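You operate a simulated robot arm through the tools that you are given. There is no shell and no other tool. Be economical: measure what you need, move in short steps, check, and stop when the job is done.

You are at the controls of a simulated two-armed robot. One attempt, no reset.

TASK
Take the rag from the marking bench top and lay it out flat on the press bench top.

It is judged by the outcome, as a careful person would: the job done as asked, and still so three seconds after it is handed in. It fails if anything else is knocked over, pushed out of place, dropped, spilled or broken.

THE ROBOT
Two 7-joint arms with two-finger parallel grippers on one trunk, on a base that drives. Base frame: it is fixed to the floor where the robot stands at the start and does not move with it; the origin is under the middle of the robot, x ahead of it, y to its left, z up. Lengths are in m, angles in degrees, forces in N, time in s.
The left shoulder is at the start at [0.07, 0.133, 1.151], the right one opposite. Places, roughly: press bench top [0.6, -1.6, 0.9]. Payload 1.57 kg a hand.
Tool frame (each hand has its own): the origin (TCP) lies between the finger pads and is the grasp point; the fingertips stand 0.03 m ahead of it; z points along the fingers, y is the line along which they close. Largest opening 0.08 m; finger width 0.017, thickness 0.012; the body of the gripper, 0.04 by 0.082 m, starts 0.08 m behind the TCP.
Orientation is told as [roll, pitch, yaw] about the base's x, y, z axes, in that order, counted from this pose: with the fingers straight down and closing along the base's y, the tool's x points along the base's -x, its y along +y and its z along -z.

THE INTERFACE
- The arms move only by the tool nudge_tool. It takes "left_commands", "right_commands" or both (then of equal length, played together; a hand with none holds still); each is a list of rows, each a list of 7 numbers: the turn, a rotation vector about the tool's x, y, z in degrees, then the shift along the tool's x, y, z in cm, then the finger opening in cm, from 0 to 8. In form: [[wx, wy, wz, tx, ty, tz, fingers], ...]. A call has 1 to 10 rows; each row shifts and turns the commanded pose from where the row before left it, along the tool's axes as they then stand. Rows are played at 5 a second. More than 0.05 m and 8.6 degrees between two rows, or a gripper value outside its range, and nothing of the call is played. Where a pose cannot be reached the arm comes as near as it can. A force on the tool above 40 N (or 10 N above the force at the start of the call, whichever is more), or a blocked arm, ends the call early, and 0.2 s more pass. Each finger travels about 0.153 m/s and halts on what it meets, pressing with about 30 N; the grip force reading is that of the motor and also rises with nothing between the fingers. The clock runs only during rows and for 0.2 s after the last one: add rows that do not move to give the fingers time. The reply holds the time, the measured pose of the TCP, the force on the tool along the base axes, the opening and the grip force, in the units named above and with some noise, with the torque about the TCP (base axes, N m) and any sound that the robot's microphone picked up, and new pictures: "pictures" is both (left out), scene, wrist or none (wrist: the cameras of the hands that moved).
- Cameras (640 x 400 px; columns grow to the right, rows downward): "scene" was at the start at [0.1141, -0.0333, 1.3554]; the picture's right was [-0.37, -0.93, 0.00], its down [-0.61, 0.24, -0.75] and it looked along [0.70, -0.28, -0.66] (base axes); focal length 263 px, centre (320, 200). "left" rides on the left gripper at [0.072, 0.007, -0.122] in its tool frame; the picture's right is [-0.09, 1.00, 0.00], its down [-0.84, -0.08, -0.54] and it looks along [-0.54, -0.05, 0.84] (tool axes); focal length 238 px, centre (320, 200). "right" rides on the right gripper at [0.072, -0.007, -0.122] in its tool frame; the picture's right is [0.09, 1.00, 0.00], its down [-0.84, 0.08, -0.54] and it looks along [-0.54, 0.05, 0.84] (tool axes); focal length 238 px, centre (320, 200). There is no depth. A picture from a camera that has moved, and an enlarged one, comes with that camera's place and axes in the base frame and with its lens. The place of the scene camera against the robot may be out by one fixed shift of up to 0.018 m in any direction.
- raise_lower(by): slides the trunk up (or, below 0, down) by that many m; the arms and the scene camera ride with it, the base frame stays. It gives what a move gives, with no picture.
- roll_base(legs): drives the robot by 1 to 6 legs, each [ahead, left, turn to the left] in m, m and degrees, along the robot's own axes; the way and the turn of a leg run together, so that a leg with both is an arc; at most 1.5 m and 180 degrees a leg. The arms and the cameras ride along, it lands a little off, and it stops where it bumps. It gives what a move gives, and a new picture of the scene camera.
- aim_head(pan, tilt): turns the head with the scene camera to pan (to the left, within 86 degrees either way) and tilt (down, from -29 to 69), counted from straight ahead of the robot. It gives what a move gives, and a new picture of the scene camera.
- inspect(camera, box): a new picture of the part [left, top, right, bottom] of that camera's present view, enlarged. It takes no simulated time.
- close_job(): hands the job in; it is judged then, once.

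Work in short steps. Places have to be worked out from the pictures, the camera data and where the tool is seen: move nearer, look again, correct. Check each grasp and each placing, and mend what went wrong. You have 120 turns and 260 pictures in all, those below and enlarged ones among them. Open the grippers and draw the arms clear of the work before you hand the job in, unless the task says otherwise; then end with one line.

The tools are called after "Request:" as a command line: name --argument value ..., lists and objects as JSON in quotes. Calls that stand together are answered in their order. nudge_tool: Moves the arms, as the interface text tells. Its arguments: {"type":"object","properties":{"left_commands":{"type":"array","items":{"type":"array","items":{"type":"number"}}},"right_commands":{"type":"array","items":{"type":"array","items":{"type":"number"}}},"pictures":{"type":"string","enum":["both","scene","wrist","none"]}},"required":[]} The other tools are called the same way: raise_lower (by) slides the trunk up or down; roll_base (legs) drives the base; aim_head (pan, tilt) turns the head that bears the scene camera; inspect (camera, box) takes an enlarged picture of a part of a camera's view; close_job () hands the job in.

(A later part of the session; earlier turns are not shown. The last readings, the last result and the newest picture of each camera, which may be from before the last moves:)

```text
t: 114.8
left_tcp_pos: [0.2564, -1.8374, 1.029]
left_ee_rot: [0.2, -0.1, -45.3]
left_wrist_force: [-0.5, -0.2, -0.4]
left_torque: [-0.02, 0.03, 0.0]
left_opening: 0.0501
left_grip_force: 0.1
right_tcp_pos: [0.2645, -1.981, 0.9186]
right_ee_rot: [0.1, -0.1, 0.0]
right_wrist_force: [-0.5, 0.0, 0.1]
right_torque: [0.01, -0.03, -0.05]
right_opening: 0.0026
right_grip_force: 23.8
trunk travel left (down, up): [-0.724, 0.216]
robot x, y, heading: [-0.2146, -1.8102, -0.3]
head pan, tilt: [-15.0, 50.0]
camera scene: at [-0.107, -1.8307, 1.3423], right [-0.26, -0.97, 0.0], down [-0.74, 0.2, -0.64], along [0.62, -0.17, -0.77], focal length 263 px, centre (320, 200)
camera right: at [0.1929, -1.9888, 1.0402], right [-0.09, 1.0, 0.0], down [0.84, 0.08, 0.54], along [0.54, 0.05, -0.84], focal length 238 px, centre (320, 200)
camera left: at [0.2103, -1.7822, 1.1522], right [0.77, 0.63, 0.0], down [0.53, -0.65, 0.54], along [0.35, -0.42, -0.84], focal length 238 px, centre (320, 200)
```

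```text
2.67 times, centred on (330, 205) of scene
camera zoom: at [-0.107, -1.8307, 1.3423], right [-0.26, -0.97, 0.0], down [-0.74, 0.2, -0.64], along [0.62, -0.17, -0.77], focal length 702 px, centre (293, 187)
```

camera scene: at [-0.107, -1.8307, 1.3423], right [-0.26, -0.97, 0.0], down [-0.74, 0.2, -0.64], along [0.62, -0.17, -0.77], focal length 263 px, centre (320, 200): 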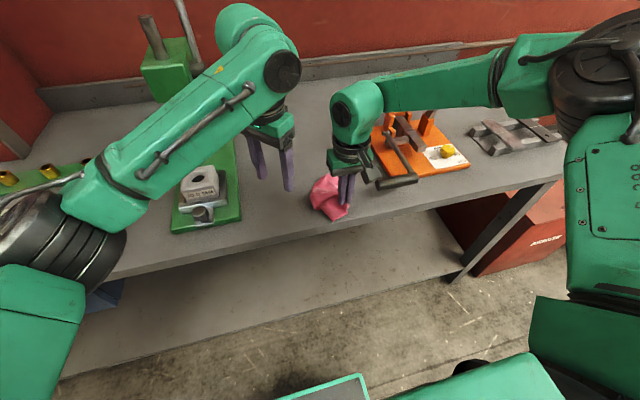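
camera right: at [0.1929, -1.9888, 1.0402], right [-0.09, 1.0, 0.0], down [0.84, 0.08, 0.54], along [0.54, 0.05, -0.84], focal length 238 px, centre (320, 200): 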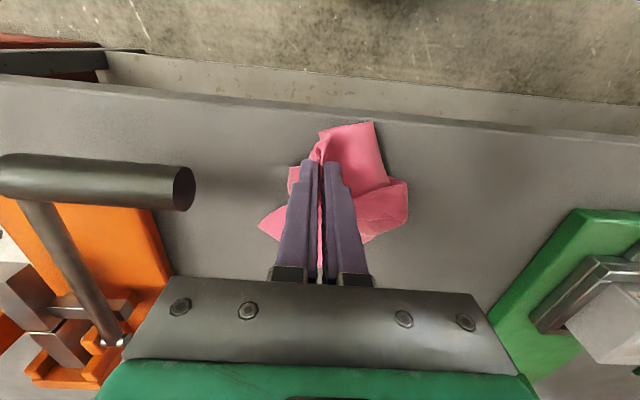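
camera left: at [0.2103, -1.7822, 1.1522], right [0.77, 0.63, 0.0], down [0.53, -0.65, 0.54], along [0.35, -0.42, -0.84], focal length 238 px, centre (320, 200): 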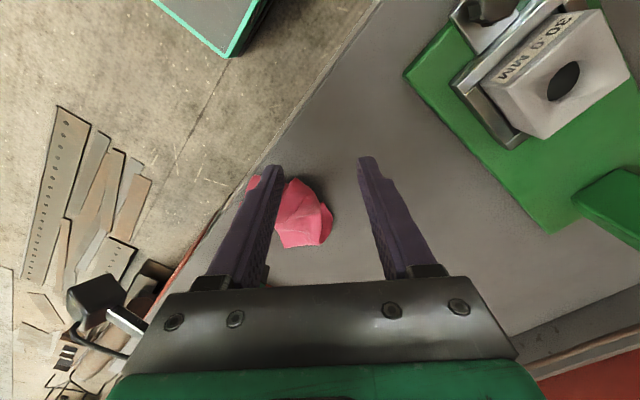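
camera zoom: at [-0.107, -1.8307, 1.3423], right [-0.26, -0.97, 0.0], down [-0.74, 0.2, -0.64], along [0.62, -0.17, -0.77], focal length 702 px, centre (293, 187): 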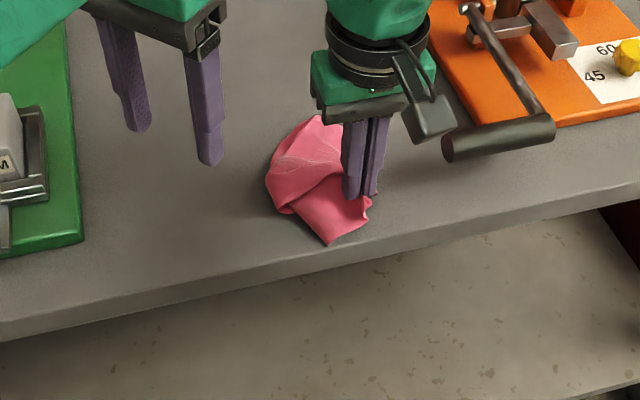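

The bunch hides the corners again. I'll go back to open floor and do the air regrasp properly: left hand tilted to look horizontally at the hanging rag, and the right wrist turned to present the free corner.

Request:
nudge_tool --right_commands '[[0, 0, 0, 0, 0, -4, 0], [0, 0, 0, 0, 0, -4, 0], [0, 0, 0, 0, 0, -2, 0], [0, 0, 0, 0, 0, 0, 0]]' --left_commands '[[0, 0, 0, 2, 2, -2, 5], [0, 0, 0, 2, 2, -2, 5], [0, 0, 0, 2, 2, 0, 5], [0, 0, 0, 0, 0, 0, 5]]' --pictures "none"

Request:
raise_lower --by 0.21

Request:
roll_base --legs '[[-0.38, 0, 0]]'

Request:
nudge_tool --left_commands '[[0, 0, 8, 0, 0, 0, 6], [0, 0, 8, 0, 0, 0, 6], [0, 0, 8, 0, 0, 0, 6], [0, 0, 8, 0, 0, 0, 6], [0, 0, 8, 0, 0, 0, 6], [0, 0, 5, 0, 0, 0, 6], [0, 0, 0, 0, 0, 0, 6], [0, 0, 0, 0, 0, 0, 6], [0, 0, 0, 0, 0, 0, 6], [0, 0, 0, 0, 0, 0, 6]]' --right_commands '[[0, 0, -8, 0, 0, 0, 0], [0, 0, -8, 0, 0, 0, 0], [0, 0, -8, 0, 0, 0, 0], [0, 0, -8, 0, 0, 0, 0], [0, 0, -8, 0, 0, 0, 0], [0, 0, -8, 0, 0, 0, 0], [0, 0, -8, 0, 0, 0, 0], [0, 0, -8, 0, 0, 0, 0], [0, 0, -8, 0, 0, 0, 0], [0, 0, -8, 0, 0, 0, 0]]' --pictures "scene"

```text
t: 115.8
left_tcp_pos: [0.2573, -1.7534, 1.0677]
left_ee_rot: [0.1, 0.0, -45.4]
left_wrist_force: [0.1, 0.5, 0.2]
left_torque: [0.02, 0.01, 0.01]
left_opening: 0.05
left_grip_force: 0.1
right_tcp_pos: [0.2641, -1.9857, 1.0193]
right_ee_rot: [0.1, 0.0, 0.0]
right_wrist_force: [0.4, 0.9, 0.5]
right_torque: [0.02, -0.01, 0.01]
right_opening: 0.0025
right_grip_force: 24.0
trunk travel left (down, up): [-0.724, 0.216]
robot x, y, heading: [-0.2175, -1.8109, -0.1]
head pan, tilt: [-15.0, 50.0]
```

```text
t: 118.0
left_tcp_pos: [0.257, -1.7539, 1.277]
left_ee_rot: [0.2, 0.0, -45.3]
left_wrist_force: [-0.1, -0.9, 0.9]
left_torque: [0.05, 0.02, 0.01]
left_opening: 0.0503
left_grip_force: 0.0
right_tcp_pos: [0.2639, -1.9846, 1.2305]
right_ee_rot: [0.1, 0.0, 0.0]
right_wrist_force: [-0.3, -0.2, 0.5]
right_torque: [0.01, 0.02, 0.01]
right_opening: 0.0026
right_grip_force: 24.2
trunk travel left (down, up): [-0.934, 0.006]
robot x, y, heading: [-0.22, -1.8094, 0.1]
head pan, tilt: [-15.0, 50.0]
```

```text
t: 120.4
left_tcp_pos: [-0.116, -1.7533, 1.2766]
left_ee_rot: [0.1, 0.2, -45.2]
left_wrist_force: [0.2, -1.2, -0.5]
left_torque: [0.01, 0.01, -0.01]
left_opening: 0.0499
left_grip_force: 0.0
right_tcp_pos: [-0.1073, -1.9834, 1.2283]
right_ee_rot: [0.0, 0.1, 0.2]
right_wrist_force: [-1.0, -1.0, -1.1]
right_torque: [-0.02, 0.02, -0.03]
right_opening: 0.0025
right_grip_force: 24.1
trunk travel left (down, up): [-0.934, 0.006]
robot x, y, heading: [-0.5903, -1.8107, 0.2]
head pan, tilt: [-15.0, 50.0]
camera scene: at [-0.4788, -1.8314, 1.5519], right [-0.26, -0.97, 0.0], down [-0.74, 0.2, -0.64], along [0.62, -0.16, -0.77], focal length 263 px, centre (320, 200)
```

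scene: 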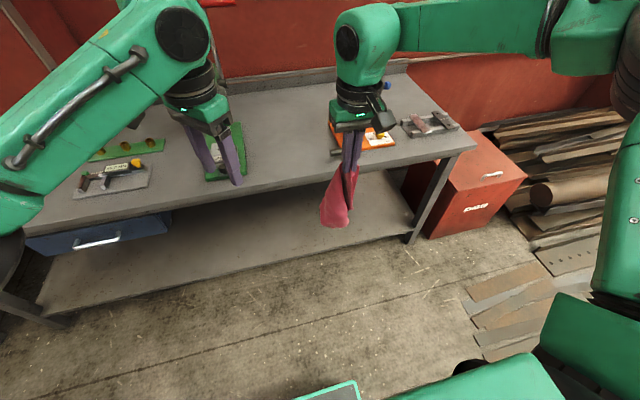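

```text
t: 122.6
left_tcp_pos: [-0.1198, -1.7519, 1.2779]
left_ee_rot: [0.1, 0.1, -90.2]
left_wrist_force: [-0.4, -0.6, -0.2]
left_torque: [0.02, -0.02, -0.01]
left_opening: 0.0601
left_grip_force: 0.0
right_tcp_pos: [-0.3307, -1.8342, 1.2126]
right_ee_rot: [-0.4, -0.1, 79.8]
right_wrist_force: [-1.8, 0.1, 0.5]
right_torque: [-0.03, 0.02, -0.03]
right_opening: 0.0027
right_grip_force: 23.3
right hand out of reach, approached as far as the arm can: row 4, 5, 6, 7, 8, 9, 10
trunk travel left (down, up): [-0.934, 0.006]
robot x, y, heading: [-0.5934, -1.8086, -0.0]
head pan, tilt: [-15.0, 50.0]
camera scene: at [-0.483, -1.8302, 1.5523], right [-0.26, -0.97, 0.0], down [-0.74, 0.2, -0.64], along [0.62, -0.16, -0.77], focal length 263 px, centre (320, 200)
```

scene: 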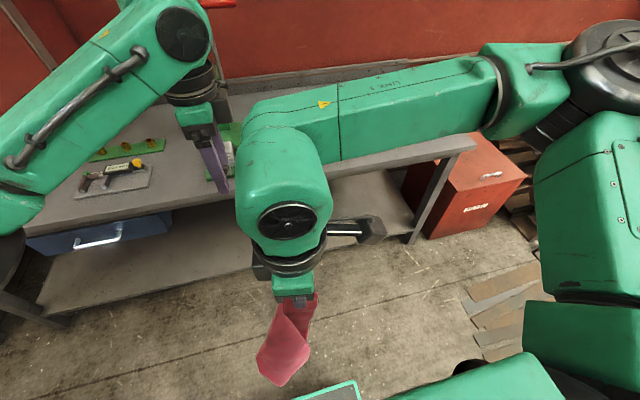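

The right hand shifted nearer to the body to achieve the turn, which is acceptable. I look at the rag's hanging shape.

Request:
inspect --camera "scene" --box '[220, 270, 360, 400]'

Request:
inspect --camera "right" --box '[220, 60, 440, 290]'

```text
3.08 times, centred on (290, 335) of scene
camera zoom: at [-0.483, -1.8302, 1.5523], right [-0.26, -0.97, 0.0], down [-0.74, 0.2, -0.64], along [0.62, -0.16, -0.77], focal length 810 px, centre (412, -215)
```

zoom: 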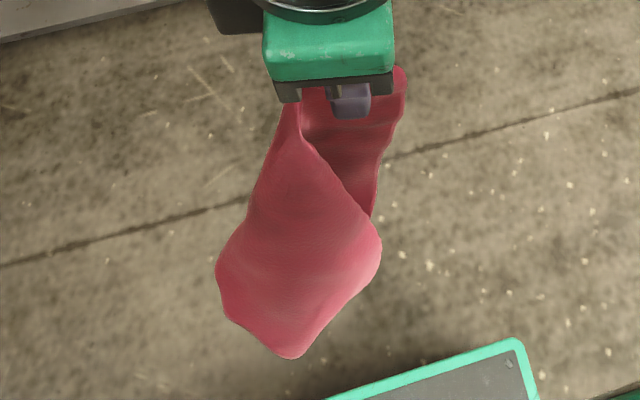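

```text
1.74 times, centred on (330, 175) of right
camera zoom: at [-0.3387, -1.9066, 1.3337], right [-1.0, 0.09, -0.01], down [0.07, 0.84, 0.54], along [0.05, 0.54, -0.84], focal length 414 px, centre (303, 244)
```

zoom: 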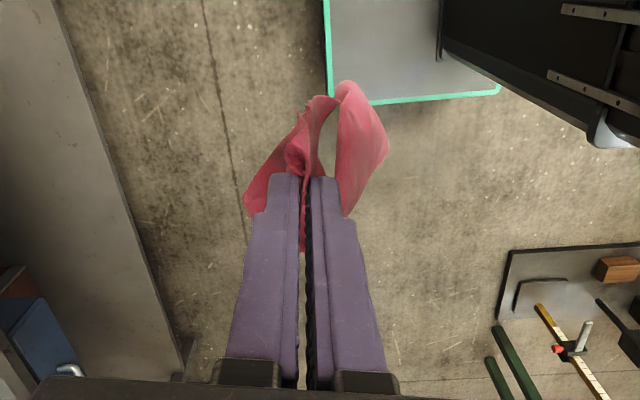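

The left-most point at ≈(-0.36,-1.74,1.03) is a free corner 0.18 m from the grip – the adjacent corner, now facing the left hand. I try moving the right hand forward a bit to a handier distance, and start tilting the left hand.

Request:
nudge_tool --right_commands '[[0, 0, 0, 0, -2.5, 0, 0], [0, 0, 0, 0, -2.5, 0, 0], [0, 0, 0, 0, -2.5, 0, 0], [0, 0, 0, 0, -2.5, 0, 0], [0, 0, 0, 0, 0, 0, 0], [0, 0, 0, 0, 0, 0, 0], [0, 0, 0, 0, 0, 0, 0]]' --left_commands '[[0, -8, 0, 4, 0, 0, 6], [0, -8, 0, 4, 0, 0, 6], [0, -8, 0, 4, 0, 0, 6], [0, -8, 0, 0, 0, 0, 6], [0, -8, 0, 0, 0, 0, 6], [0, -8, 0, 0, 0, 0, 6], [0, 0, 0, 0, 0, 0, 6]]'

```text
t: 124.2
left_tcp_pos: [-0.1187, -1.637, 1.2616]
left_ee_rot: [0.1, -47.8, -90.4]
left_wrist_force: [0.6, 0.3, -1.0]
left_torque: [0.0, 0.06, -0.02]
left_opening: 0.06
left_grip_force: 0.0
right_tcp_pos: [-0.3308, -1.8363, 1.2119]
right_ee_rot: [-0.2, -0.1, 79.7]
right_wrist_force: [0.4, -0.3, -0.1]
right_torque: [0.01, 0.04, -0.05]
right_opening: 0.0027
right_grip_force: 24.3
right hand out of reach, approached as far as the arm can: row 1, 2, 3, 4
trunk travel left (down, up): [-0.934, 0.006]
robot x, y, heading: [-0.5924, -1.8083, 0.1]
head pan, tilt: [-15.0, 50.0]
camera scene: at [-0.4823, -1.8318, 1.5522], right [-0.26, -0.97, 0.0], down [-0.74, 0.2, -0.64], along [0.62, -0.16, -0.77], focal length 263 px, centre (320, 200)
camera right: at [-0.3378, -1.9079, 1.3335], right [-1.0, 0.09, -0.01], down [0.07, 0.84, 0.54], along [0.05, 0.54, -0.84], focal length 238 px, centre (320, 200)
camera left: at [-0.1122, -1.4982, 1.2908], right [1.0, -0.06, 0.07], down [-0.08, -0.16, 0.98], along [-0.05, -0.99, -0.16], focal length 238 px, centre (320, 200)
```

scene: 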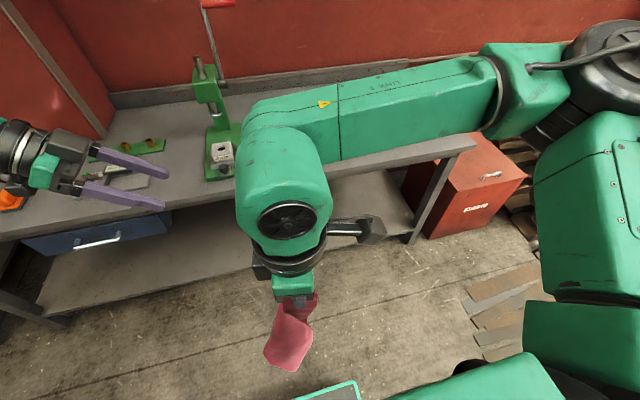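
right: 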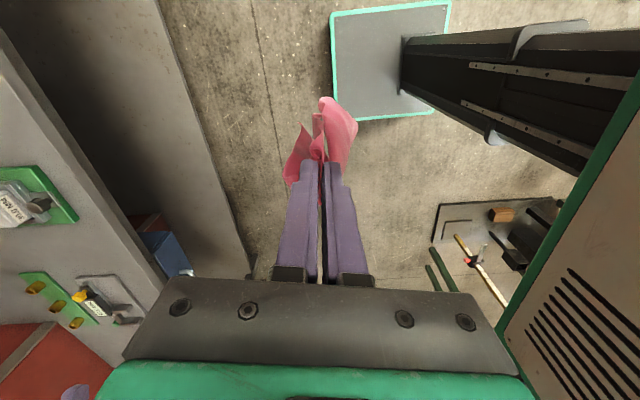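
left: 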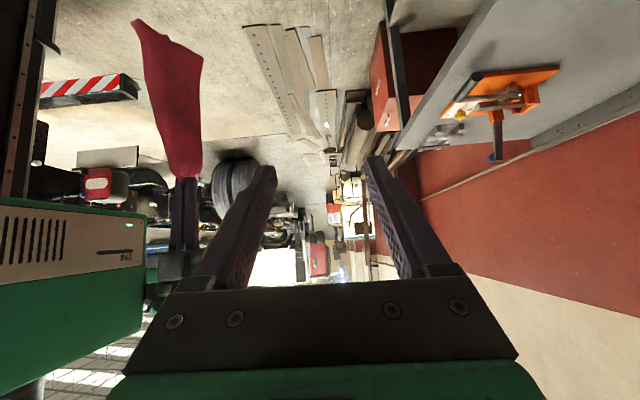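

The left camera now sees the rag side-on (image upside down). I enlarge it.

Request:
inspect --camera "left" --box '[60, 0, 300, 220]'

Request:
inspect --camera "scene" --box '[220, 260, 360, 400]'

```text
1.82 times, centred on (180, 110) of left
camera zoom: at [-0.1122, -1.4982, 1.2908], right [1.0, -0.06, 0.07], down [-0.08, -0.16, 0.98], along [-0.05, -0.99, -0.16], focal length 433 px, centre (574, 364)
```

zoom: 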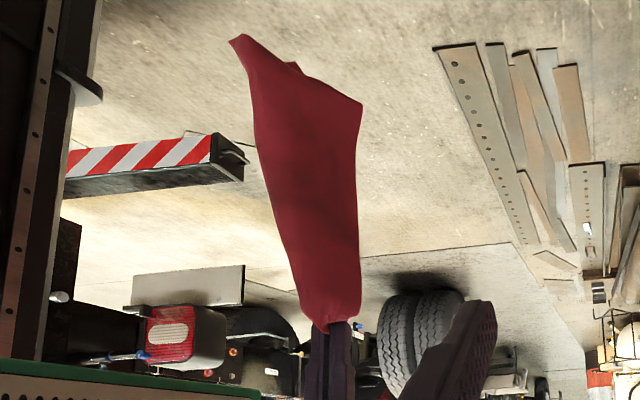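

```text
2.86 times, centred on (290, 330) of scene
camera zoom: at [-0.4823, -1.8318, 1.5522], right [-0.26, -0.97, 0.0], down [-0.74, 0.2, -0.64], along [0.62, -0.16, -0.77], focal length 752 px, centre (406, -171)
```

zoom: 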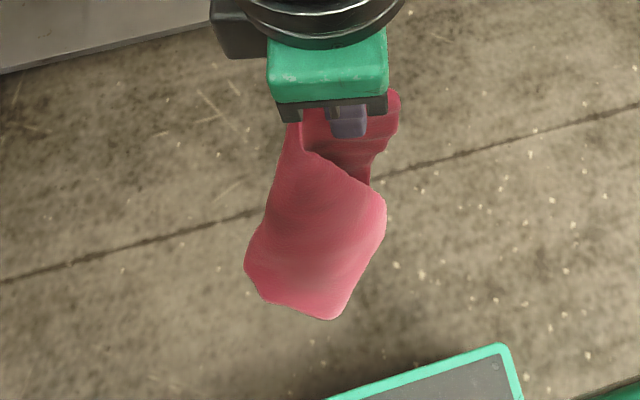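

The corner P≈(-0.30,-1.83,0.99) has its free vertical edge facing +x with the sheet facing sideways. So I reorient the left hand to point back toward the robot and down (closing along y), to come at that edge from in front.

Request:
nudge_tool --left_commands '[[0, 8, 0, 0, 0, 0, 6], [0, 8, 0, 0, 0, 0, 6], [0, 8, 0, 0, 0, 0, 6], [0, 8, 0, 0, 0, 0, 6], [0, 8, 0, 0, 0, 0, 6], [0, 8, 0, 0, 0, 0, 6], [0, 0, -8, 0, 0, 0, 6], [0, 0, -8, 0, 0, 0, 6], [0, 0, -8, 0, 0, 0, 6], [0, 0, -8, 0, 0, 0, 6]]' --pictures "none"

Request:
nudge_tool --left_commands '[[0, 0, -8, 0, 0, 0, 6], [0, 0, -8, 0, 0, 0, 6], [0, 0, -8, 0, 0, 0, 6], [0, 0, -8, 0, 0, 0, 6], [0, 0, -8, 0, 0, 0, 6], [0, 0, -8, 0, 0, 0, 6], [0, 0, -8, 0, 0, 0, 6], [0, 0, -2, -3, 0, 0, 6], [0, 0, 0, -3, 0, 0, 6], [0, 0, 0, -3, 0, 0, 6]]' --pictures "none"

Request:
nudge_tool --left_commands '[[0, 8, 0, 0, 0, 0, 6], [0, 8, 0, 0, 0, 0, 6], [0, 8, 0, 0, 0, 0, 6], [0, 8, 0, 0, 0, 0, 6], [0, 8, 0, 0, 0, 0, 6], [0, 8, 0, 0, 0, 0, 6], [0, 8, 0, 0, 0, 0, 6], [0, 0, 0, 0, 0, 0, 6]]'

```text
t: 126.4
left_tcp_pos: [-0.119, -1.6362, 1.2615]
left_ee_rot: [0.2, 0.0, -58.1]
left_wrist_force: [-0.5, 0.6, 0.3]
left_torque: [-0.03, 0.01, 0.04]
left_opening: 0.0595
left_grip_force: 0.1
right_tcp_pos: [-0.3311, -1.836, 1.2113]
right_ee_rot: [-0.3, -0.1, 79.7]
right_wrist_force: [-0.4, 0.2, -0.4]
right_torque: [0.01, -0.01, -0.03]
right_opening: 0.0024
right_grip_force: 24.5
trunk travel left (down, up): [-0.934, 0.006]
robot x, y, heading: [-0.5925, -1.8071, 0.2]
head pan, tilt: [-15.0, 50.0]
```

```text
t: 128.6
left_tcp_pos: [-0.027, -1.6379, 1.2619]
left_ee_rot: [0.2, 0.0, -0.2]
left_wrist_force: [0.1, -0.2, 0.3]
left_torque: [0.02, 0.03, 0.0]
left_opening: 0.0599
left_grip_force: 0.1
right_tcp_pos: [-0.3293, -1.8358, 1.2118]
right_ee_rot: [-0.3, -0.1, 79.7]
right_wrist_force: [0.6, -0.1, 0.5]
right_torque: [0.01, 0.0, -0.02]
right_opening: 0.003
right_grip_force: 24.1
trunk travel left (down, up): [-0.934, 0.006]
robot x, y, heading: [-0.5922, -1.8077, 0.3]
head pan, tilt: [-15.0, 50.0]
```

```text
t: 130.4
left_tcp_pos: [-0.149, -1.6682, 1.2362]
left_ee_rot: [0.7, 41.3, -0.9]
left_wrist_force: [-0.1, -0.5, 0.0]
left_torque: [-0.04, 0.0, -0.02]
left_opening: 0.0598
left_grip_force: 0.1
left hand out of reach, approached as far as the arm can: row 2, 3, 4, 5, 6, 7
right_tcp_pos: [-0.3312, -1.8343, 1.212]
right_ee_rot: [-0.3, 0.0, 79.8]
right_wrist_force: [-0.7, 0.4, -0.4]
right_torque: [-0.01, 0.03, -0.01]
right_opening: 0.0027
right_grip_force: 23.7
trunk travel left (down, up): [-0.934, 0.006]
robot x, y, heading: [-0.5922, -1.8077, 0.1]
head pan, tilt: [-15.0, 50.0]
camera scene: at [-0.4817, -1.83, 1.5522], right [-0.26, -0.97, 0.0], down [-0.74, 0.2, -0.64], along [0.62, -0.16, -0.77], focal length 263 px, centre (320, 200)
camera left: at [-0.1217, -1.6649, 1.3767], right [0.09, 0.99, -0.05], down [0.98, -0.1, -0.15], along [-0.15, -0.04, -0.99], focal length 238 px, centre (320, 200)
```

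scene: 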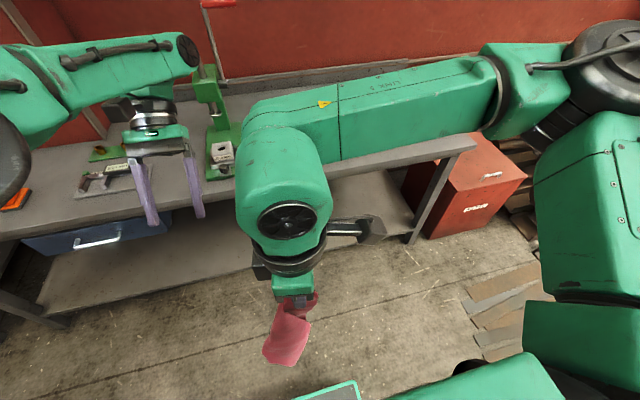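
left: 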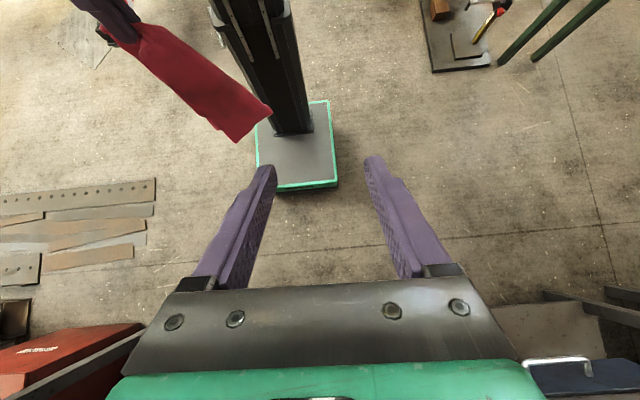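

The left view from above fixes the free corner at P≈(-0.299,-1.815,0.99), consistent with before. I bring the left hand to a standoff in line with it.

Request:
nudge_tool --left_commands '[[0, 0, 0, -0.56, -2.74, 3.4, 6], [0, 0, 0, -0.56, -2.74, 3.4, 6], [0, 0, 0, -0.56, -2.74, 3.4, 6], [0, 0, 0, -0.56, -2.74, 3.4, 6], [0, 0, 0, -0.56, -2.74, 3.4, 6], [0, 0, 0, 0, 0, 0, 6]]'

```text
t: 131.8
left_tcp_pos: [-0.2424, -1.8054, 1.0897]
left_ee_rot: [0.8, 41.3, -0.8]
left_wrist_force: [-0.2, -1.1, 0.1]
left_torque: [-0.02, 0.0, 0.0]
left_opening: 0.0602
left_grip_force: 0.1
right_tcp_pos: [-0.3318, -1.8371, 1.2131]
right_ee_rot: [-0.3, -0.1, 79.7]
right_wrist_force: [0.6, 0.1, -0.5]
right_torque: [0.0, -0.03, -0.03]
right_opening: 0.0024
right_grip_force: 23.7
trunk travel left (down, up): [-0.934, 0.006]
robot x, y, heading: [-0.5919, -1.8103, 0.2]
head pan, tilt: [-15.0, 50.0]
camera scene: at [-0.4824, -1.8314, 1.5522], right [-0.26, -0.97, 0.0], down [-0.74, 0.2, -0.64], along [0.62, -0.16, -0.77], focal length 263 px, centre (320, 200)
camera left: at [-0.2157, -1.8017, 1.2296], right [0.09, 0.99, -0.05], down [0.98, -0.1, -0.15], along [-0.15, -0.04, -0.99], focal length 238 px, centre (320, 200)
```

scene: 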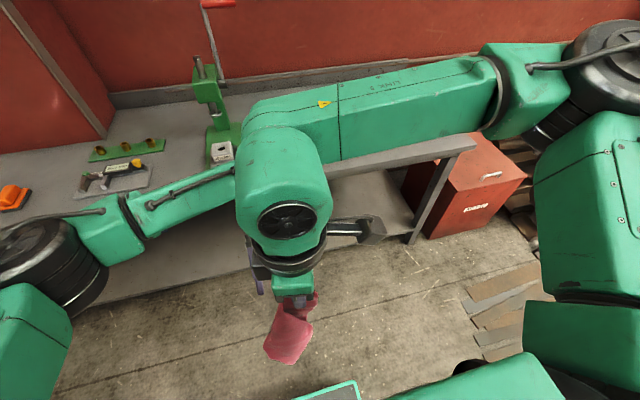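
left: 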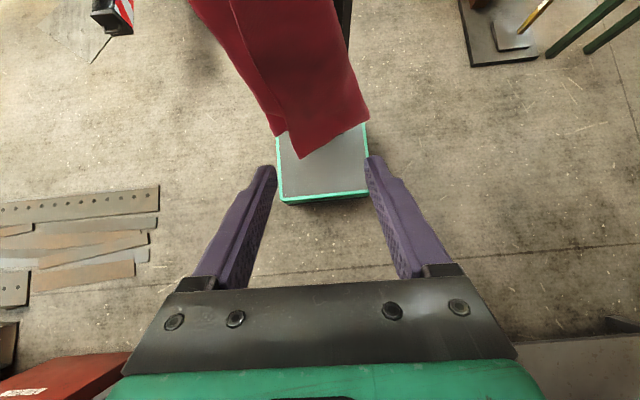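

Checking depth by comparing the two left views, the point ahead may instead be the lowest (opposite) corner. I take a fresh closer look before grasping.

Request:
inspect --camera "left" --box '[160, 0, 440, 190]'

Request:
inspect --camera "right" --box '[230, 60, 430, 220]'

Request:
inspect --camera "scene" --box '[230, 270, 350, 390]'

```text
2.11 times, centred on (300, 95) of left
camera zoom: at [-0.2157, -1.8017, 1.2296], right [0.09, 0.99, -0.05], down [0.98, -0.1, -0.15], along [-0.15, -0.04, -0.99], focal length 502 px, centre (362, 421)
```

zoom: 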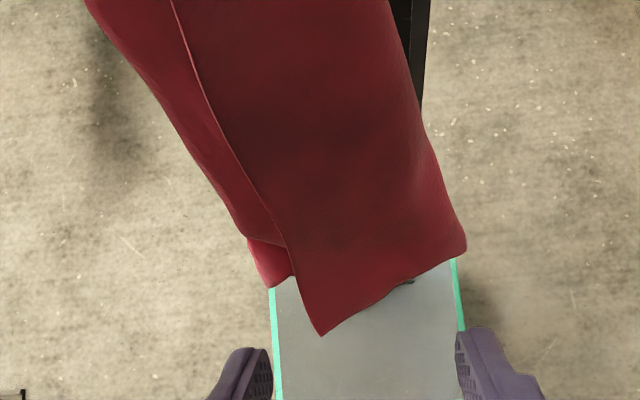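

```text
2.50 times, centred on (330, 140) of right
camera zoom: at [-0.3379, -1.9076, 1.3336], right [-1.0, 0.09, -0.01], down [0.07, 0.84, 0.54], along [0.05, 0.54, -0.84], focal length 596 px, centre (295, 350)
```

zoom: 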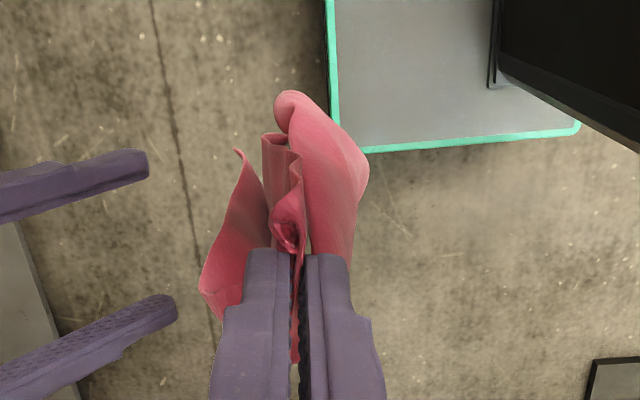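

```text
3.33 times, centred on (290, 330) of scene
camera zoom: at [-0.4824, -1.8314, 1.5522], right [-0.26, -0.97, 0.0], down [-0.74, 0.2, -0.64], along [0.62, -0.16, -0.77], focal length 878 px, centre (420, -233)
```

zoom: 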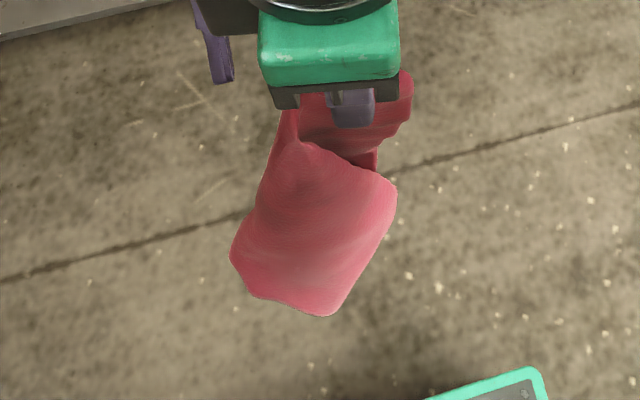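

The edge running down from the held corner ends in true corner P≈(-0.297,-1.828,0.995), adjacent to the held one; the sheet there faces mostly toward +x. I turn the left hand 30° about vertical so its fingers will straddle that edge, at a standoff.

Request:
nudge_tool --left_commands '[[-4.95, 0, 5.63, 0, 0, 0, 7], [-4.95, 0, 5.63, 0, 0, 0, 7], [-4.95, 0, 5.63, 0, 0, 0, 7], [-4.95, 0, 5.63, 0, 0, 0, 7], [0, 0, 0, 0, 0, 0, 7]]' --pictures "wrist"

```text
t: 133.0
left_tcp_pos: [-0.243, -1.8033, 1.0885]
left_ee_rot: [0.7, 41.5, -30.9]
left_wrist_force: [0.2, 0.6, 0.2]
left_torque: [-0.03, 0.02, 0.0]
left_opening: 0.0701
left_grip_force: 0.1
right_tcp_pos: [-0.3303, -1.8358, 1.212]
right_ee_rot: [-0.3, -0.1, 79.7]
right_wrist_force: [-0.3, -0.4, -1.2]
right_torque: [-0.02, -0.03, -0.06]
right_opening: 0.0024
right_grip_force: 23.8
trunk travel left (down, up): [-0.934, 0.006]
robot x, y, heading: [-0.5938, -1.8081, 0.3]
head pan, tilt: [-15.0, 50.0]
camera left: at [-0.217, -1.8143, 1.229], right [0.58, 0.81, -0.05], down [0.8, -0.58, -0.15], along [-0.15, 0.04, -0.99], focal length 238 px, centre (320, 200)
```

left: 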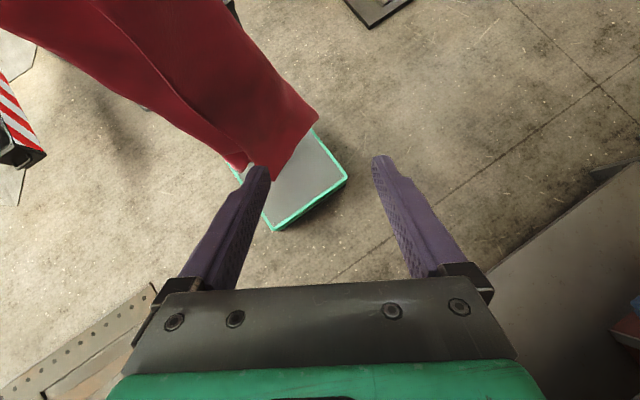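

Request:
nudge_tool --left_commands '[[0, 0, 0, -0.83, -2.13, -0.73, 7], [0, 0, 0, -0.83, -2.13, -0.73, 7], [0, 0, 0, 0, 0, 0, 7]]' --pictures "both"

```text
t: 133.8
left_tcp_pos: [-0.2452, -1.8499, 1.0871]
left_ee_rot: [0.6, 41.6, -30.8]
left_wrist_force: [0.0, -0.2, 0.3]
left_torque: [-0.02, 0.0, 0.01]
left_opening: 0.0704
left_grip_force: 0.1
right_tcp_pos: [-0.3313, -1.8354, 1.2125]
right_ee_rot: [-0.3, -0.1, 79.7]
right_wrist_force: [0.5, -0.6, 0.0]
right_torque: [-0.03, 0.03, -0.04]
right_opening: 0.0027
right_grip_force: 23.9
trunk travel left (down, up): [-0.934, 0.006]
robot x, y, heading: [-0.5918, -1.8099, 0.4]
head pan, tilt: [-15.0, 50.0]
camera scene: at [-0.4823, -1.8301, 1.5522], right [-0.26, -0.97, 0.0], down [-0.74, 0.2, -0.64], along [0.62, -0.16, -0.77], focal length 263 px, centre (320, 200)
camera left: at [-0.2202, -1.8599, 1.228], right [0.58, 0.81, -0.05], down [0.8, -0.58, -0.15], along [-0.15, 0.04, -0.99], focal length 238 px, centre (320, 200)
```

scene: 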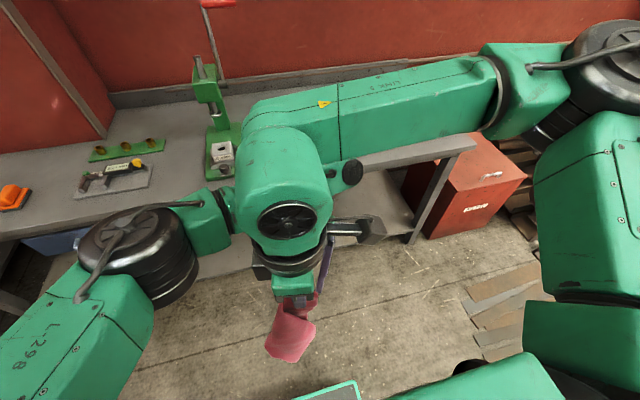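
left: 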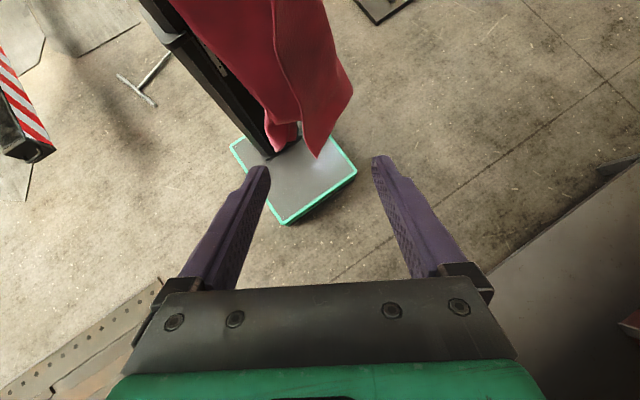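

P is now confirmed at (-0.296,-1.827,0.996), centred between the fingers, with the other layers well behind. I advance 8 cm along the fingers.

Request:
nudge_tool --left_commands '[[0, 0, 0, 0, 0, 2, 6], [0, 0, 0, 0, 0, 2, 6], [0, 0, 0, 0, 0, 2, 6], [0, 0, 0, 0, 0, 2, 6], [0, 0, 0, 0, 0, 0, 6]]' --pictures "both"

```text
t: 135.0
left_tcp_pos: [-0.2921, -1.8225, 1.0286]
left_ee_rot: [0.6, 41.7, -31.0]
left_wrist_force: [0.1, -0.3, 0.1]
left_torque: [-0.02, -0.02, 0.0]
left_opening: 0.06
left_grip_force: 0.1
right_tcp_pos: [-0.3311, -1.8355, 1.2116]
right_ee_rot: [-0.3, -0.1, 79.7]
right_wrist_force: [-0.5, 0.4, 0.2]
right_torque: [0.0, -0.02, -0.01]
right_opening: 0.0026
right_grip_force: 23.7
trunk travel left (down, up): [-0.934, 0.006]
robot x, y, heading: [-0.5932, -1.8104, 0.5]
head pan, tilt: [-15.0, 50.0]
camera scene: at [-0.4824, -1.8314, 1.5522], right [-0.26, -0.97, 0.0], down [-0.74, 0.2, -0.64], along [0.62, -0.16, -0.77], focal length 263 px, centre (320, 200)
camera left: at [-0.2658, -1.8329, 1.1682], right [0.58, 0.82, -0.05], down [0.8, -0.58, -0.15], along [-0.15, 0.04, -0.99], focal length 238 px, centre (320, 200)
```

scene: 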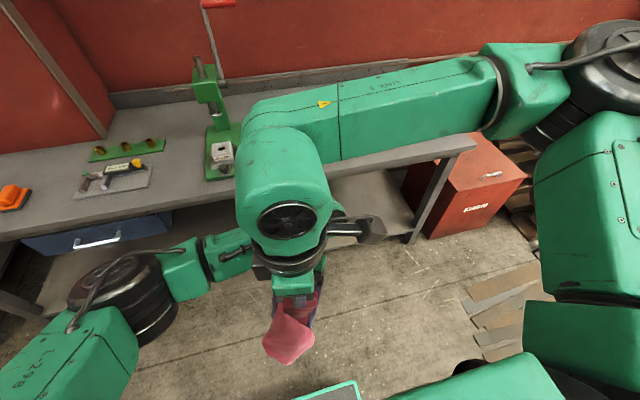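
left: 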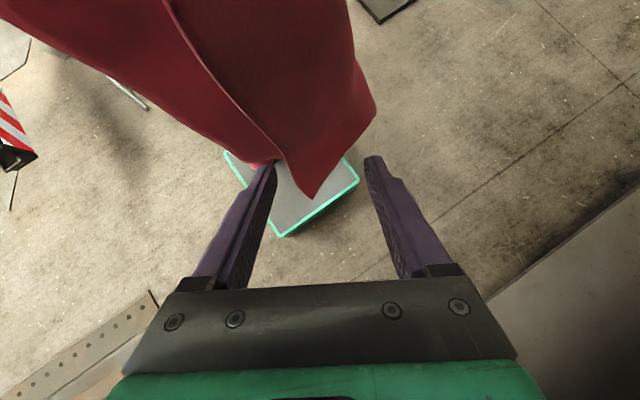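

The corner is between the fingers, slightly ahead. I go 2.5 cm further and close.

Request:
nudge_tool --left_commands '[[0, 0, 0, 0, 0, 1.3, 6], [0, 0, 0, 0, 0, 1.3, 6], [0, 0, 0, 0, 0, 0, 4], [0, 0, 0, 0, 0, 0, 2], [0, 0, 0, 0, 0, 0, 0], [0, 0, 0, 0, 0, 0, 0], [0, 0, 0, 0, 0, 0, 0]]' --pictures "both"

```text
t: 136.6
left_tcp_pos: [-0.3052, -1.8138, 1.0098]
left_ee_rot: [0.7, 41.6, -31.0]
left_wrist_force: [-0.7, -0.7, 0.0]
left_torque: [-0.01, 0.01, 0.01]
left_opening: 0.0019
left_grip_force: 23.7
right_tcp_pos: [-0.3315, -1.836, 1.2124]
right_ee_rot: [-0.2, -0.2, 79.7]
right_wrist_force: [0.4, -0.5, -1.0]
right_torque: [-0.02, -0.01, -0.01]
right_opening: 0.0024
right_grip_force: 24.2
trunk travel left (down, up): [-0.934, 0.006]
robot x, y, heading: [-0.5947, -1.8095, 0.5]
head pan, tilt: [-15.0, 50.0]
camera scene: at [-0.4824, -1.8314, 1.5522], right [-0.26, -0.97, 0.0], down [-0.74, 0.2, -0.64], along [0.62, -0.16, -0.77], focal length 263 px, centre (320, 200)
camera left: at [-0.2796, -1.824, 1.1498], right [0.58, 0.82, -0.05], down [0.8, -0.58, -0.15], along [-0.15, 0.04, -0.99], focal length 238 px, centre (320, 200)
```

scene: 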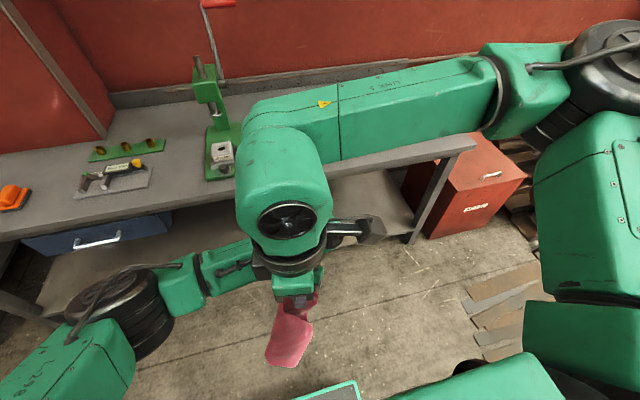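
left: 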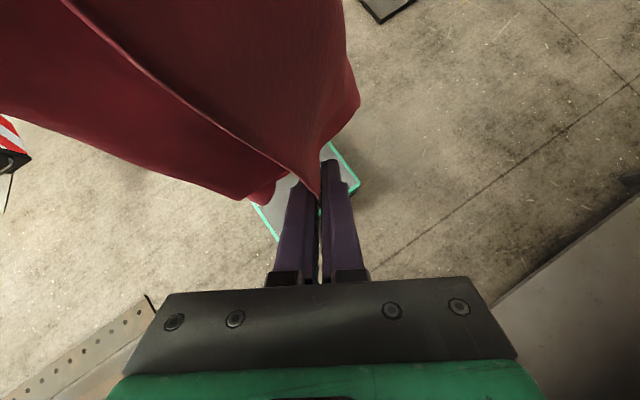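

The left pads hold the cloth (1.9 mm vs 0 when empty). I swing the left hand out to its side and up along an arc about the right grip, keeping the edge from over-tensioning.

Request:
nudge_tool --left_commands '[[0, 0, 0, 2.1, 2.4, -0.5, 0], [0, 0, 0, 2.1, 2.4, -0.5, 0], [0, 0, 0, 2.1, 2.4, -0.5, 0], [0, 0, 0, 2.1, 2.4, -0.5, 0], [4.95, 0, -5.63, 0, 0, 0, 0], [4.95, 0, -5.63, 0, 0, 0, 0], [4.95, 0, -5.63, 0, 0, 0, 0], [4.95, 0, -5.63, 0, 0, 0, 0], [0, 0, 0, 0, 0, 0, 0]]' --pictures "both"

```text
t: 138.6
left_tcp_pos: [-0.2987, -1.7068, 1.0815]
left_ee_rot: [0.9, 41.4, -0.7]
left_wrist_force: [0.3, -0.8, 0.1]
left_torque: [-0.01, -0.03, -0.06]
left_opening: 0.0021
left_grip_force: 23.9
right_tcp_pos: [-0.3313, -1.8359, 1.212]
right_ee_rot: [-0.3, -0.1, 79.7]
right_wrist_force: [-0.5, 0.8, 0.8]
right_torque: [0.0, 0.0, -0.05]
right_opening: 0.0026
right_grip_force: 24.1
trunk travel left (down, up): [-0.934, 0.006]
robot x, y, heading: [-0.589, -1.8116, -0.1]
head pan, tilt: [-15.0, 50.0]
camera scene: at [-0.4823, -1.8317, 1.5522], right [-0.26, -0.97, 0.0], down [-0.74, 0.2, -0.64], along [0.62, -0.16, -0.77], focal length 263 px, centre (320, 200)
camera left: at [-0.2724, -1.7031, 1.2211], right [0.09, 0.99, -0.05], down [0.98, -0.1, -0.15], along [-0.15, -0.04, -0.99], focal length 238 px, centre (320, 200)
```

scene: 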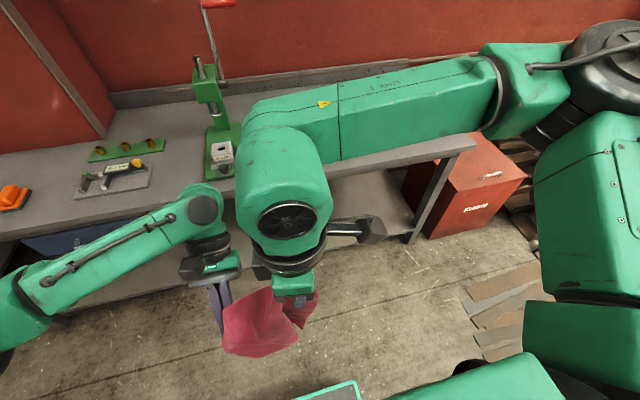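
left: 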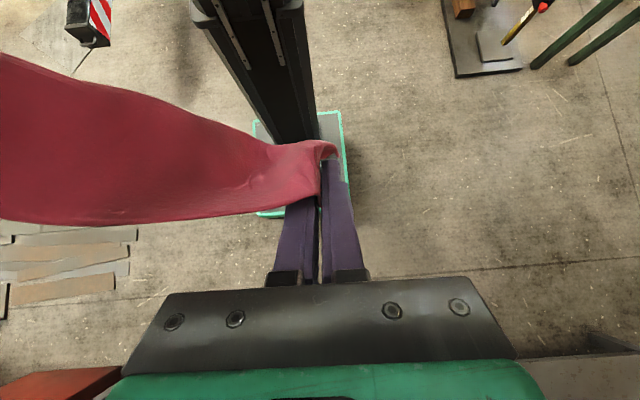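

Both corners are held with the edge stretched between. Now I level the left hand and raise it beside the right, while turning the right wrist back.

Request:
nudge_tool --left_commands '[[0, -8, 0, 0, 0, 0, 0], [0, -8, 0, 0, 0, 0, 0], [0, -8, 0, 0, 0, 0, 0], [0, -8, 0, 0, 0, 0, 0], [0, -8, 0, 0, 0, 0, 0], [0, -1.4, 0, 0, 0.5, -3, 0], [0, 0, 0, 0, 0.5, -3, 0], [0, 0, 0, 0, 0.5, -3, 0], [0, 0, 0, 0, 0.5, -3, 0], [0, 0, 0, 0, 0, 0, 0]]' --pictures "none"

Request:
nudge_tool --right_commands '[[0, 0, 8, 0, 0, 0, 0], [0, 0, 8, 0, 0, 0, 0], [0, 0, 8, 0, 0, 0, 0], [0, 0, 8, 0, 0, 0, 0], [0, 0, 8, 0, 0, 0, 0], [0, 0, 8, 0, 0, 0, 0], [0, 0, 8, 0, 0, 0, 0], [0, 0, 8, 0, 0, 0, 0], [0, 0, 8, 0, 0, 0, 0], [0, 0, 8, 0, 0, 0, 0]]' --pictures "both"

```text
t: 140.8
left_tcp_pos: [-0.2867, -1.7278, 1.1028]
left_ee_rot: [0.6, 0.0, -1.2]
left_wrist_force: [-0.7, -0.7, -0.2]
left_torque: [-0.01, -0.02, -0.04]
left_opening: 0.0018
left_grip_force: 23.5
left hand out of reach, approached as far as the arm can: row 5, 7, 8, 9
right_tcp_pos: [-0.3319, -1.8365, 1.212]
right_ee_rot: [-0.3, 0.0, 79.7]
right_wrist_force: [-0.2, 0.1, 0.3]
right_torque: [0.02, -0.01, -0.01]
right_opening: 0.0026
right_grip_force: 23.9
trunk travel left (down, up): [-0.934, 0.006]
robot x, y, heading: [-0.5933, -1.8068, 0.2]
head pan, tilt: [-15.0, 50.0]
```

```text
t: 143.0
left_tcp_pos: [-0.2857, -1.7273, 1.1036]
left_ee_rot: [0.7, -0.1, -1.2]
left_wrist_force: [-0.5, -0.4, -1.0]
left_torque: [0.0, -0.02, -0.07]
left_opening: 0.0022
left_grip_force: 24.0
right_tcp_pos: [-0.3302, -1.8338, 1.2107]
right_ee_rot: [0.2, -0.1, 0.1]
right_wrist_force: [0.9, -0.7, -0.3]
right_torque: [-0.04, 0.0, 0.05]
right_opening: 0.0026
right_grip_force: 24.1
trunk travel left (down, up): [-0.934, 0.006]
robot x, y, heading: [-0.591, -1.8078, 0.1]
head pan, tilt: [-15.0, 50.0]
camera scene: at [-0.4825, -1.8313, 1.5522], right [-0.26, -0.97, 0.0], down [-0.74, 0.2, -0.64], along [0.62, -0.16, -0.77], focal length 263 px, centre (320, 200)
camera right: at [-0.4026, -1.8422, 1.332], right [-0.09, 1.0, 0.0], down [0.84, 0.08, 0.54], along [0.54, 0.05, -0.84], focal length 238 px, centre (320, 200)
```

scene: 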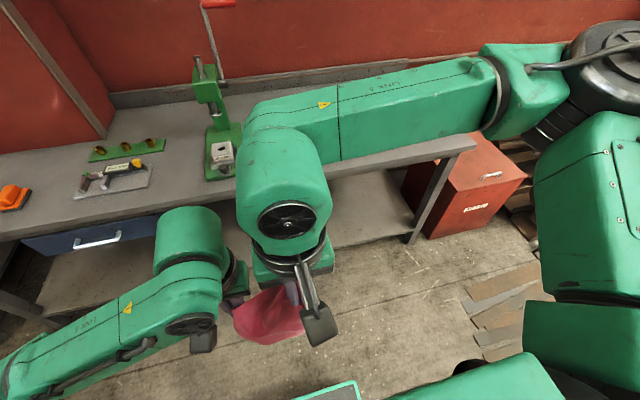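
right: 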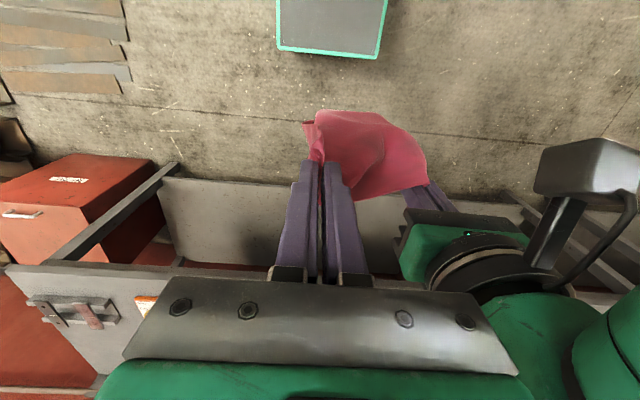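

Orientation restored with both still gripping. I move both forward together to a comfortable reach, level and about 16.5 cm apart.

Request:
nudge_tool --left_commands '[[0, 0, 0, -2.93, -1.8, -1.68, 0], [0, 0, 0, -2.93, -1.8, -1.68, 0], [0, 0, 0, -2.93, -1.8, -1.68, 0], [0, 0, 0, -2.93, -1.8, -1.68, 0], [0, 0, 0, -2.93, -1.8, -1.68, 0], [0, 0, 0, -2.93, -1.8, -1.68, 0], [0, 0, 0, 0, 0, 0, 0]]' --right_commands '[[0, 0, 0, -3.25, -2.77, 0, 0], [0, 0, 0, -3.25, -2.77, 0, 0], [0, 0, 0, -3.25, -2.77, 0, 0], [0, 0, 0, -3.25, -2.77, 0, 0], [0, 0, 0, -3.25, -2.77, 0, 0], [0, 0, 0, -3.25, -2.77, 0, 0], [0, 0, 0, 0, 0, 0, 0]]' --pictures "both"

```text
t: 144.6
left_tcp_pos: [-0.1129, -1.841, 1.2051]
left_ee_rot: [0.5, -0.2, -1.4]
left_wrist_force: [0.3, -1.2, -0.4]
left_torque: [0.02, 0.01, -0.02]
left_opening: 0.002
left_grip_force: 23.4
right_tcp_pos: [-0.1362, -1.9989, 1.2109]
right_ee_rot: [0.0, -0.1, 0.2]
right_wrist_force: [0.0, 1.0, -0.4]
right_torque: [0.02, 0.02, 0.08]
right_opening: 0.0027
right_grip_force: 24.0
trunk travel left (down, up): [-0.934, 0.006]
robot x, y, heading: [-0.5919, -1.8103, 0.2]
head pan, tilt: [-15.0, 50.0]
camera scene: at [-0.4828, -1.8307, 1.5523], right [-0.26, -0.97, 0.0], down [-0.74, 0.2, -0.64], along [0.62, -0.16, -0.77], focal length 263 px, centre (320, 200)
camera right: at [-0.2083, -2.0058, 1.3334], right [-0.1, 1.0, 0.0], down [0.84, 0.08, 0.54], along [0.54, 0.05, -0.84], focal length 238 px, centre (320, 200)
camera left: at [-0.1852, -1.8356, 1.3281], right [0.12, 0.99, 0.01], down [0.83, -0.1, 0.54], along [0.54, -0.06, -0.84], focal length 238 px, centre (320, 200)
```

scene: 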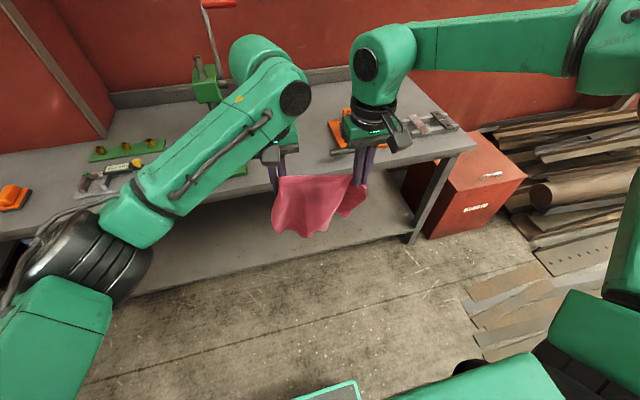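
right: 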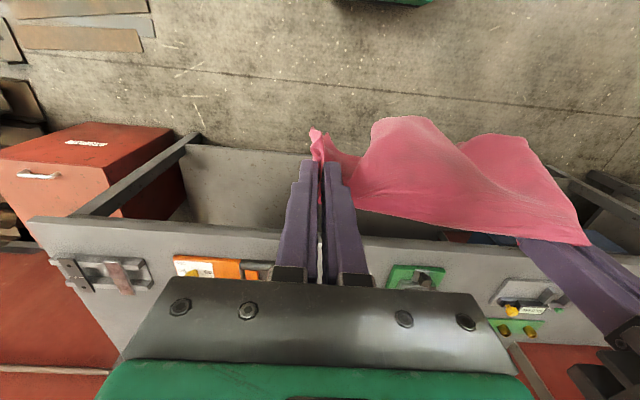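
left: 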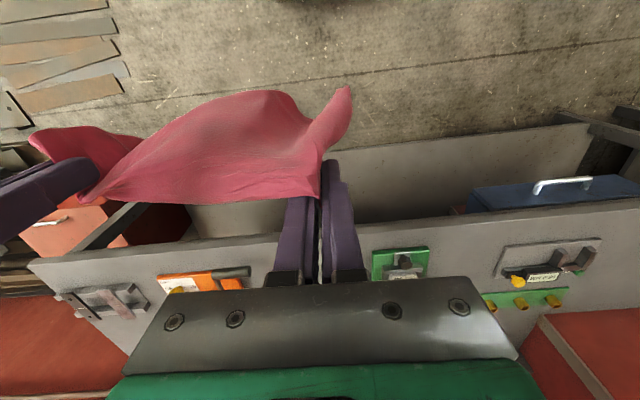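

The rag now hangs as a sheet from two adjacent corners. I zoom to check its shape.

Request:
inspect --camera "scene" --box '[240, 120, 400, 250]'

```text
3.08 times, centred on (320, 185) of scene
camera zoom: at [-0.4828, -1.8307, 1.5523], right [-0.26, -0.97, 0.0], down [-0.74, 0.2, -0.64], along [0.62, -0.16, -0.77], focal length 810 px, centre (320, 246)
```

zoom: 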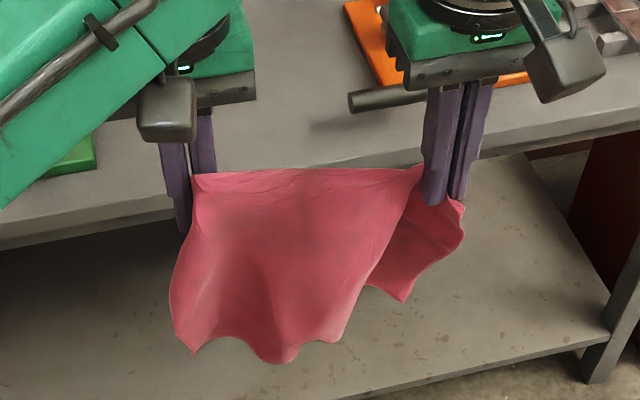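

Left corner is held cleanly, the right one with a small pleat. I drive up to the bench, extend both hands to about the same x, and lower so the hem just touches.

Request:
roll_base --legs '[[0.55, -0.005, -0.2]]'

Request:
nudge_tool --left_commands '[[0, 0, 0, -1, 0, 0, 0], [0, 0, 0, -1, 0, 0, 0], [0, 0, 0, 0, 0, 0, 0]]' --right_commands '[[0, 0, 0, -2.1, 0, 0, 0], [0, 0, 0, -2.1, 0, 0, 0], [0, 0, 0, 0, 0, 0, 0]]' --pictures "scene"

```text
t: 147.8
left_tcp_pos: [0.4332, -1.8483, 1.205]
left_ee_rot: [0.6, -0.2, -1.6]
left_wrist_force: [0.0, -1.1, -0.2]
left_torque: [0.04, -0.04, -0.01]
left_opening: 0.0022
left_grip_force: 24.1
right_tcp_pos: [0.4093, -2.0044, 1.2118]
right_ee_rot: [0.1, -0.2, 0.1]
right_wrist_force: [-0.6, 0.7, 0.7]
right_torque: [0.01, -0.02, 0.05]
right_opening: 0.0025
right_grip_force: 24.0
trunk travel left (down, up): [-0.934, 0.006]
robot x, y, heading: [-0.0422, -1.8167, -0.3]
head pan, tilt: [-15.0, 50.0]
camera scene: at [0.0625, -1.836, 1.5524], right [-0.26, -0.97, 0.0], down [-0.74, 0.2, -0.64], along [0.62, -0.17, -0.77], focal length 263 px, centre (320, 200)
```

scene: 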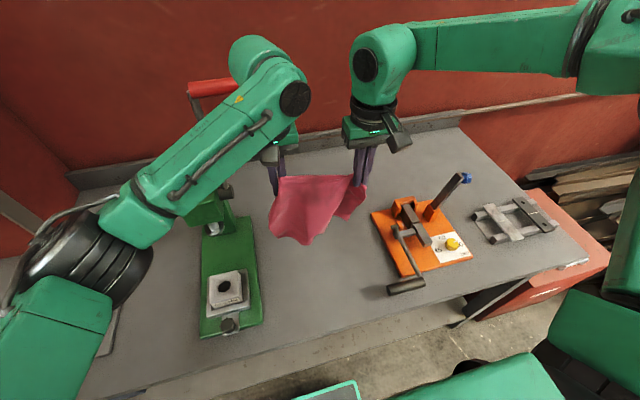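

```text
t: 148.6
left_tcp_pos: [0.4534, -1.8499, 1.2047]
left_ee_rot: [0.5, -0.1, -1.6]
left_wrist_force: [0.6, -0.8, -0.2]
left_torque: [0.01, 0.01, 0.0]
left_opening: 0.0017
left_grip_force: 23.9
right_tcp_pos: [0.4535, -2.006, 1.2126]
right_ee_rot: [0.1, -0.1, 0.0]
right_wrist_force: [0.3, 1.4, 0.2]
right_torque: [0.02, 0.02, 0.05]
right_opening: 0.0027
right_grip_force: 24.2
trunk travel left (down, up): [-0.934, 0.006]
robot x, y, heading: [-0.0401, -1.8133, 0.1]
head pan, tilt: [-15.0, 50.0]
camera scene: at [0.0644, -1.8361, 1.5523], right [-0.26, -0.97, 0.0], down [-0.74, 0.2, -0.64], along [0.62, -0.17, -0.77], focal length 263 px, centre (320, 200)
```

scene: 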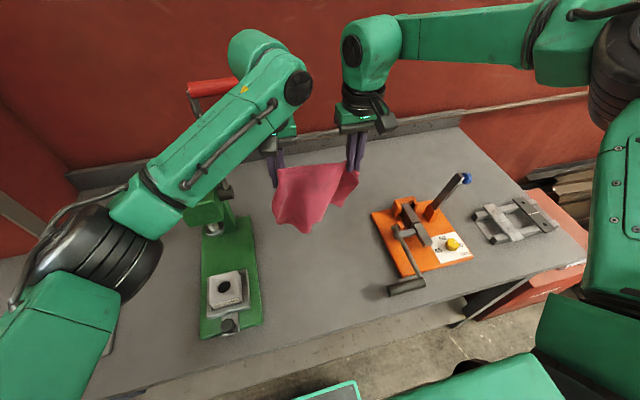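

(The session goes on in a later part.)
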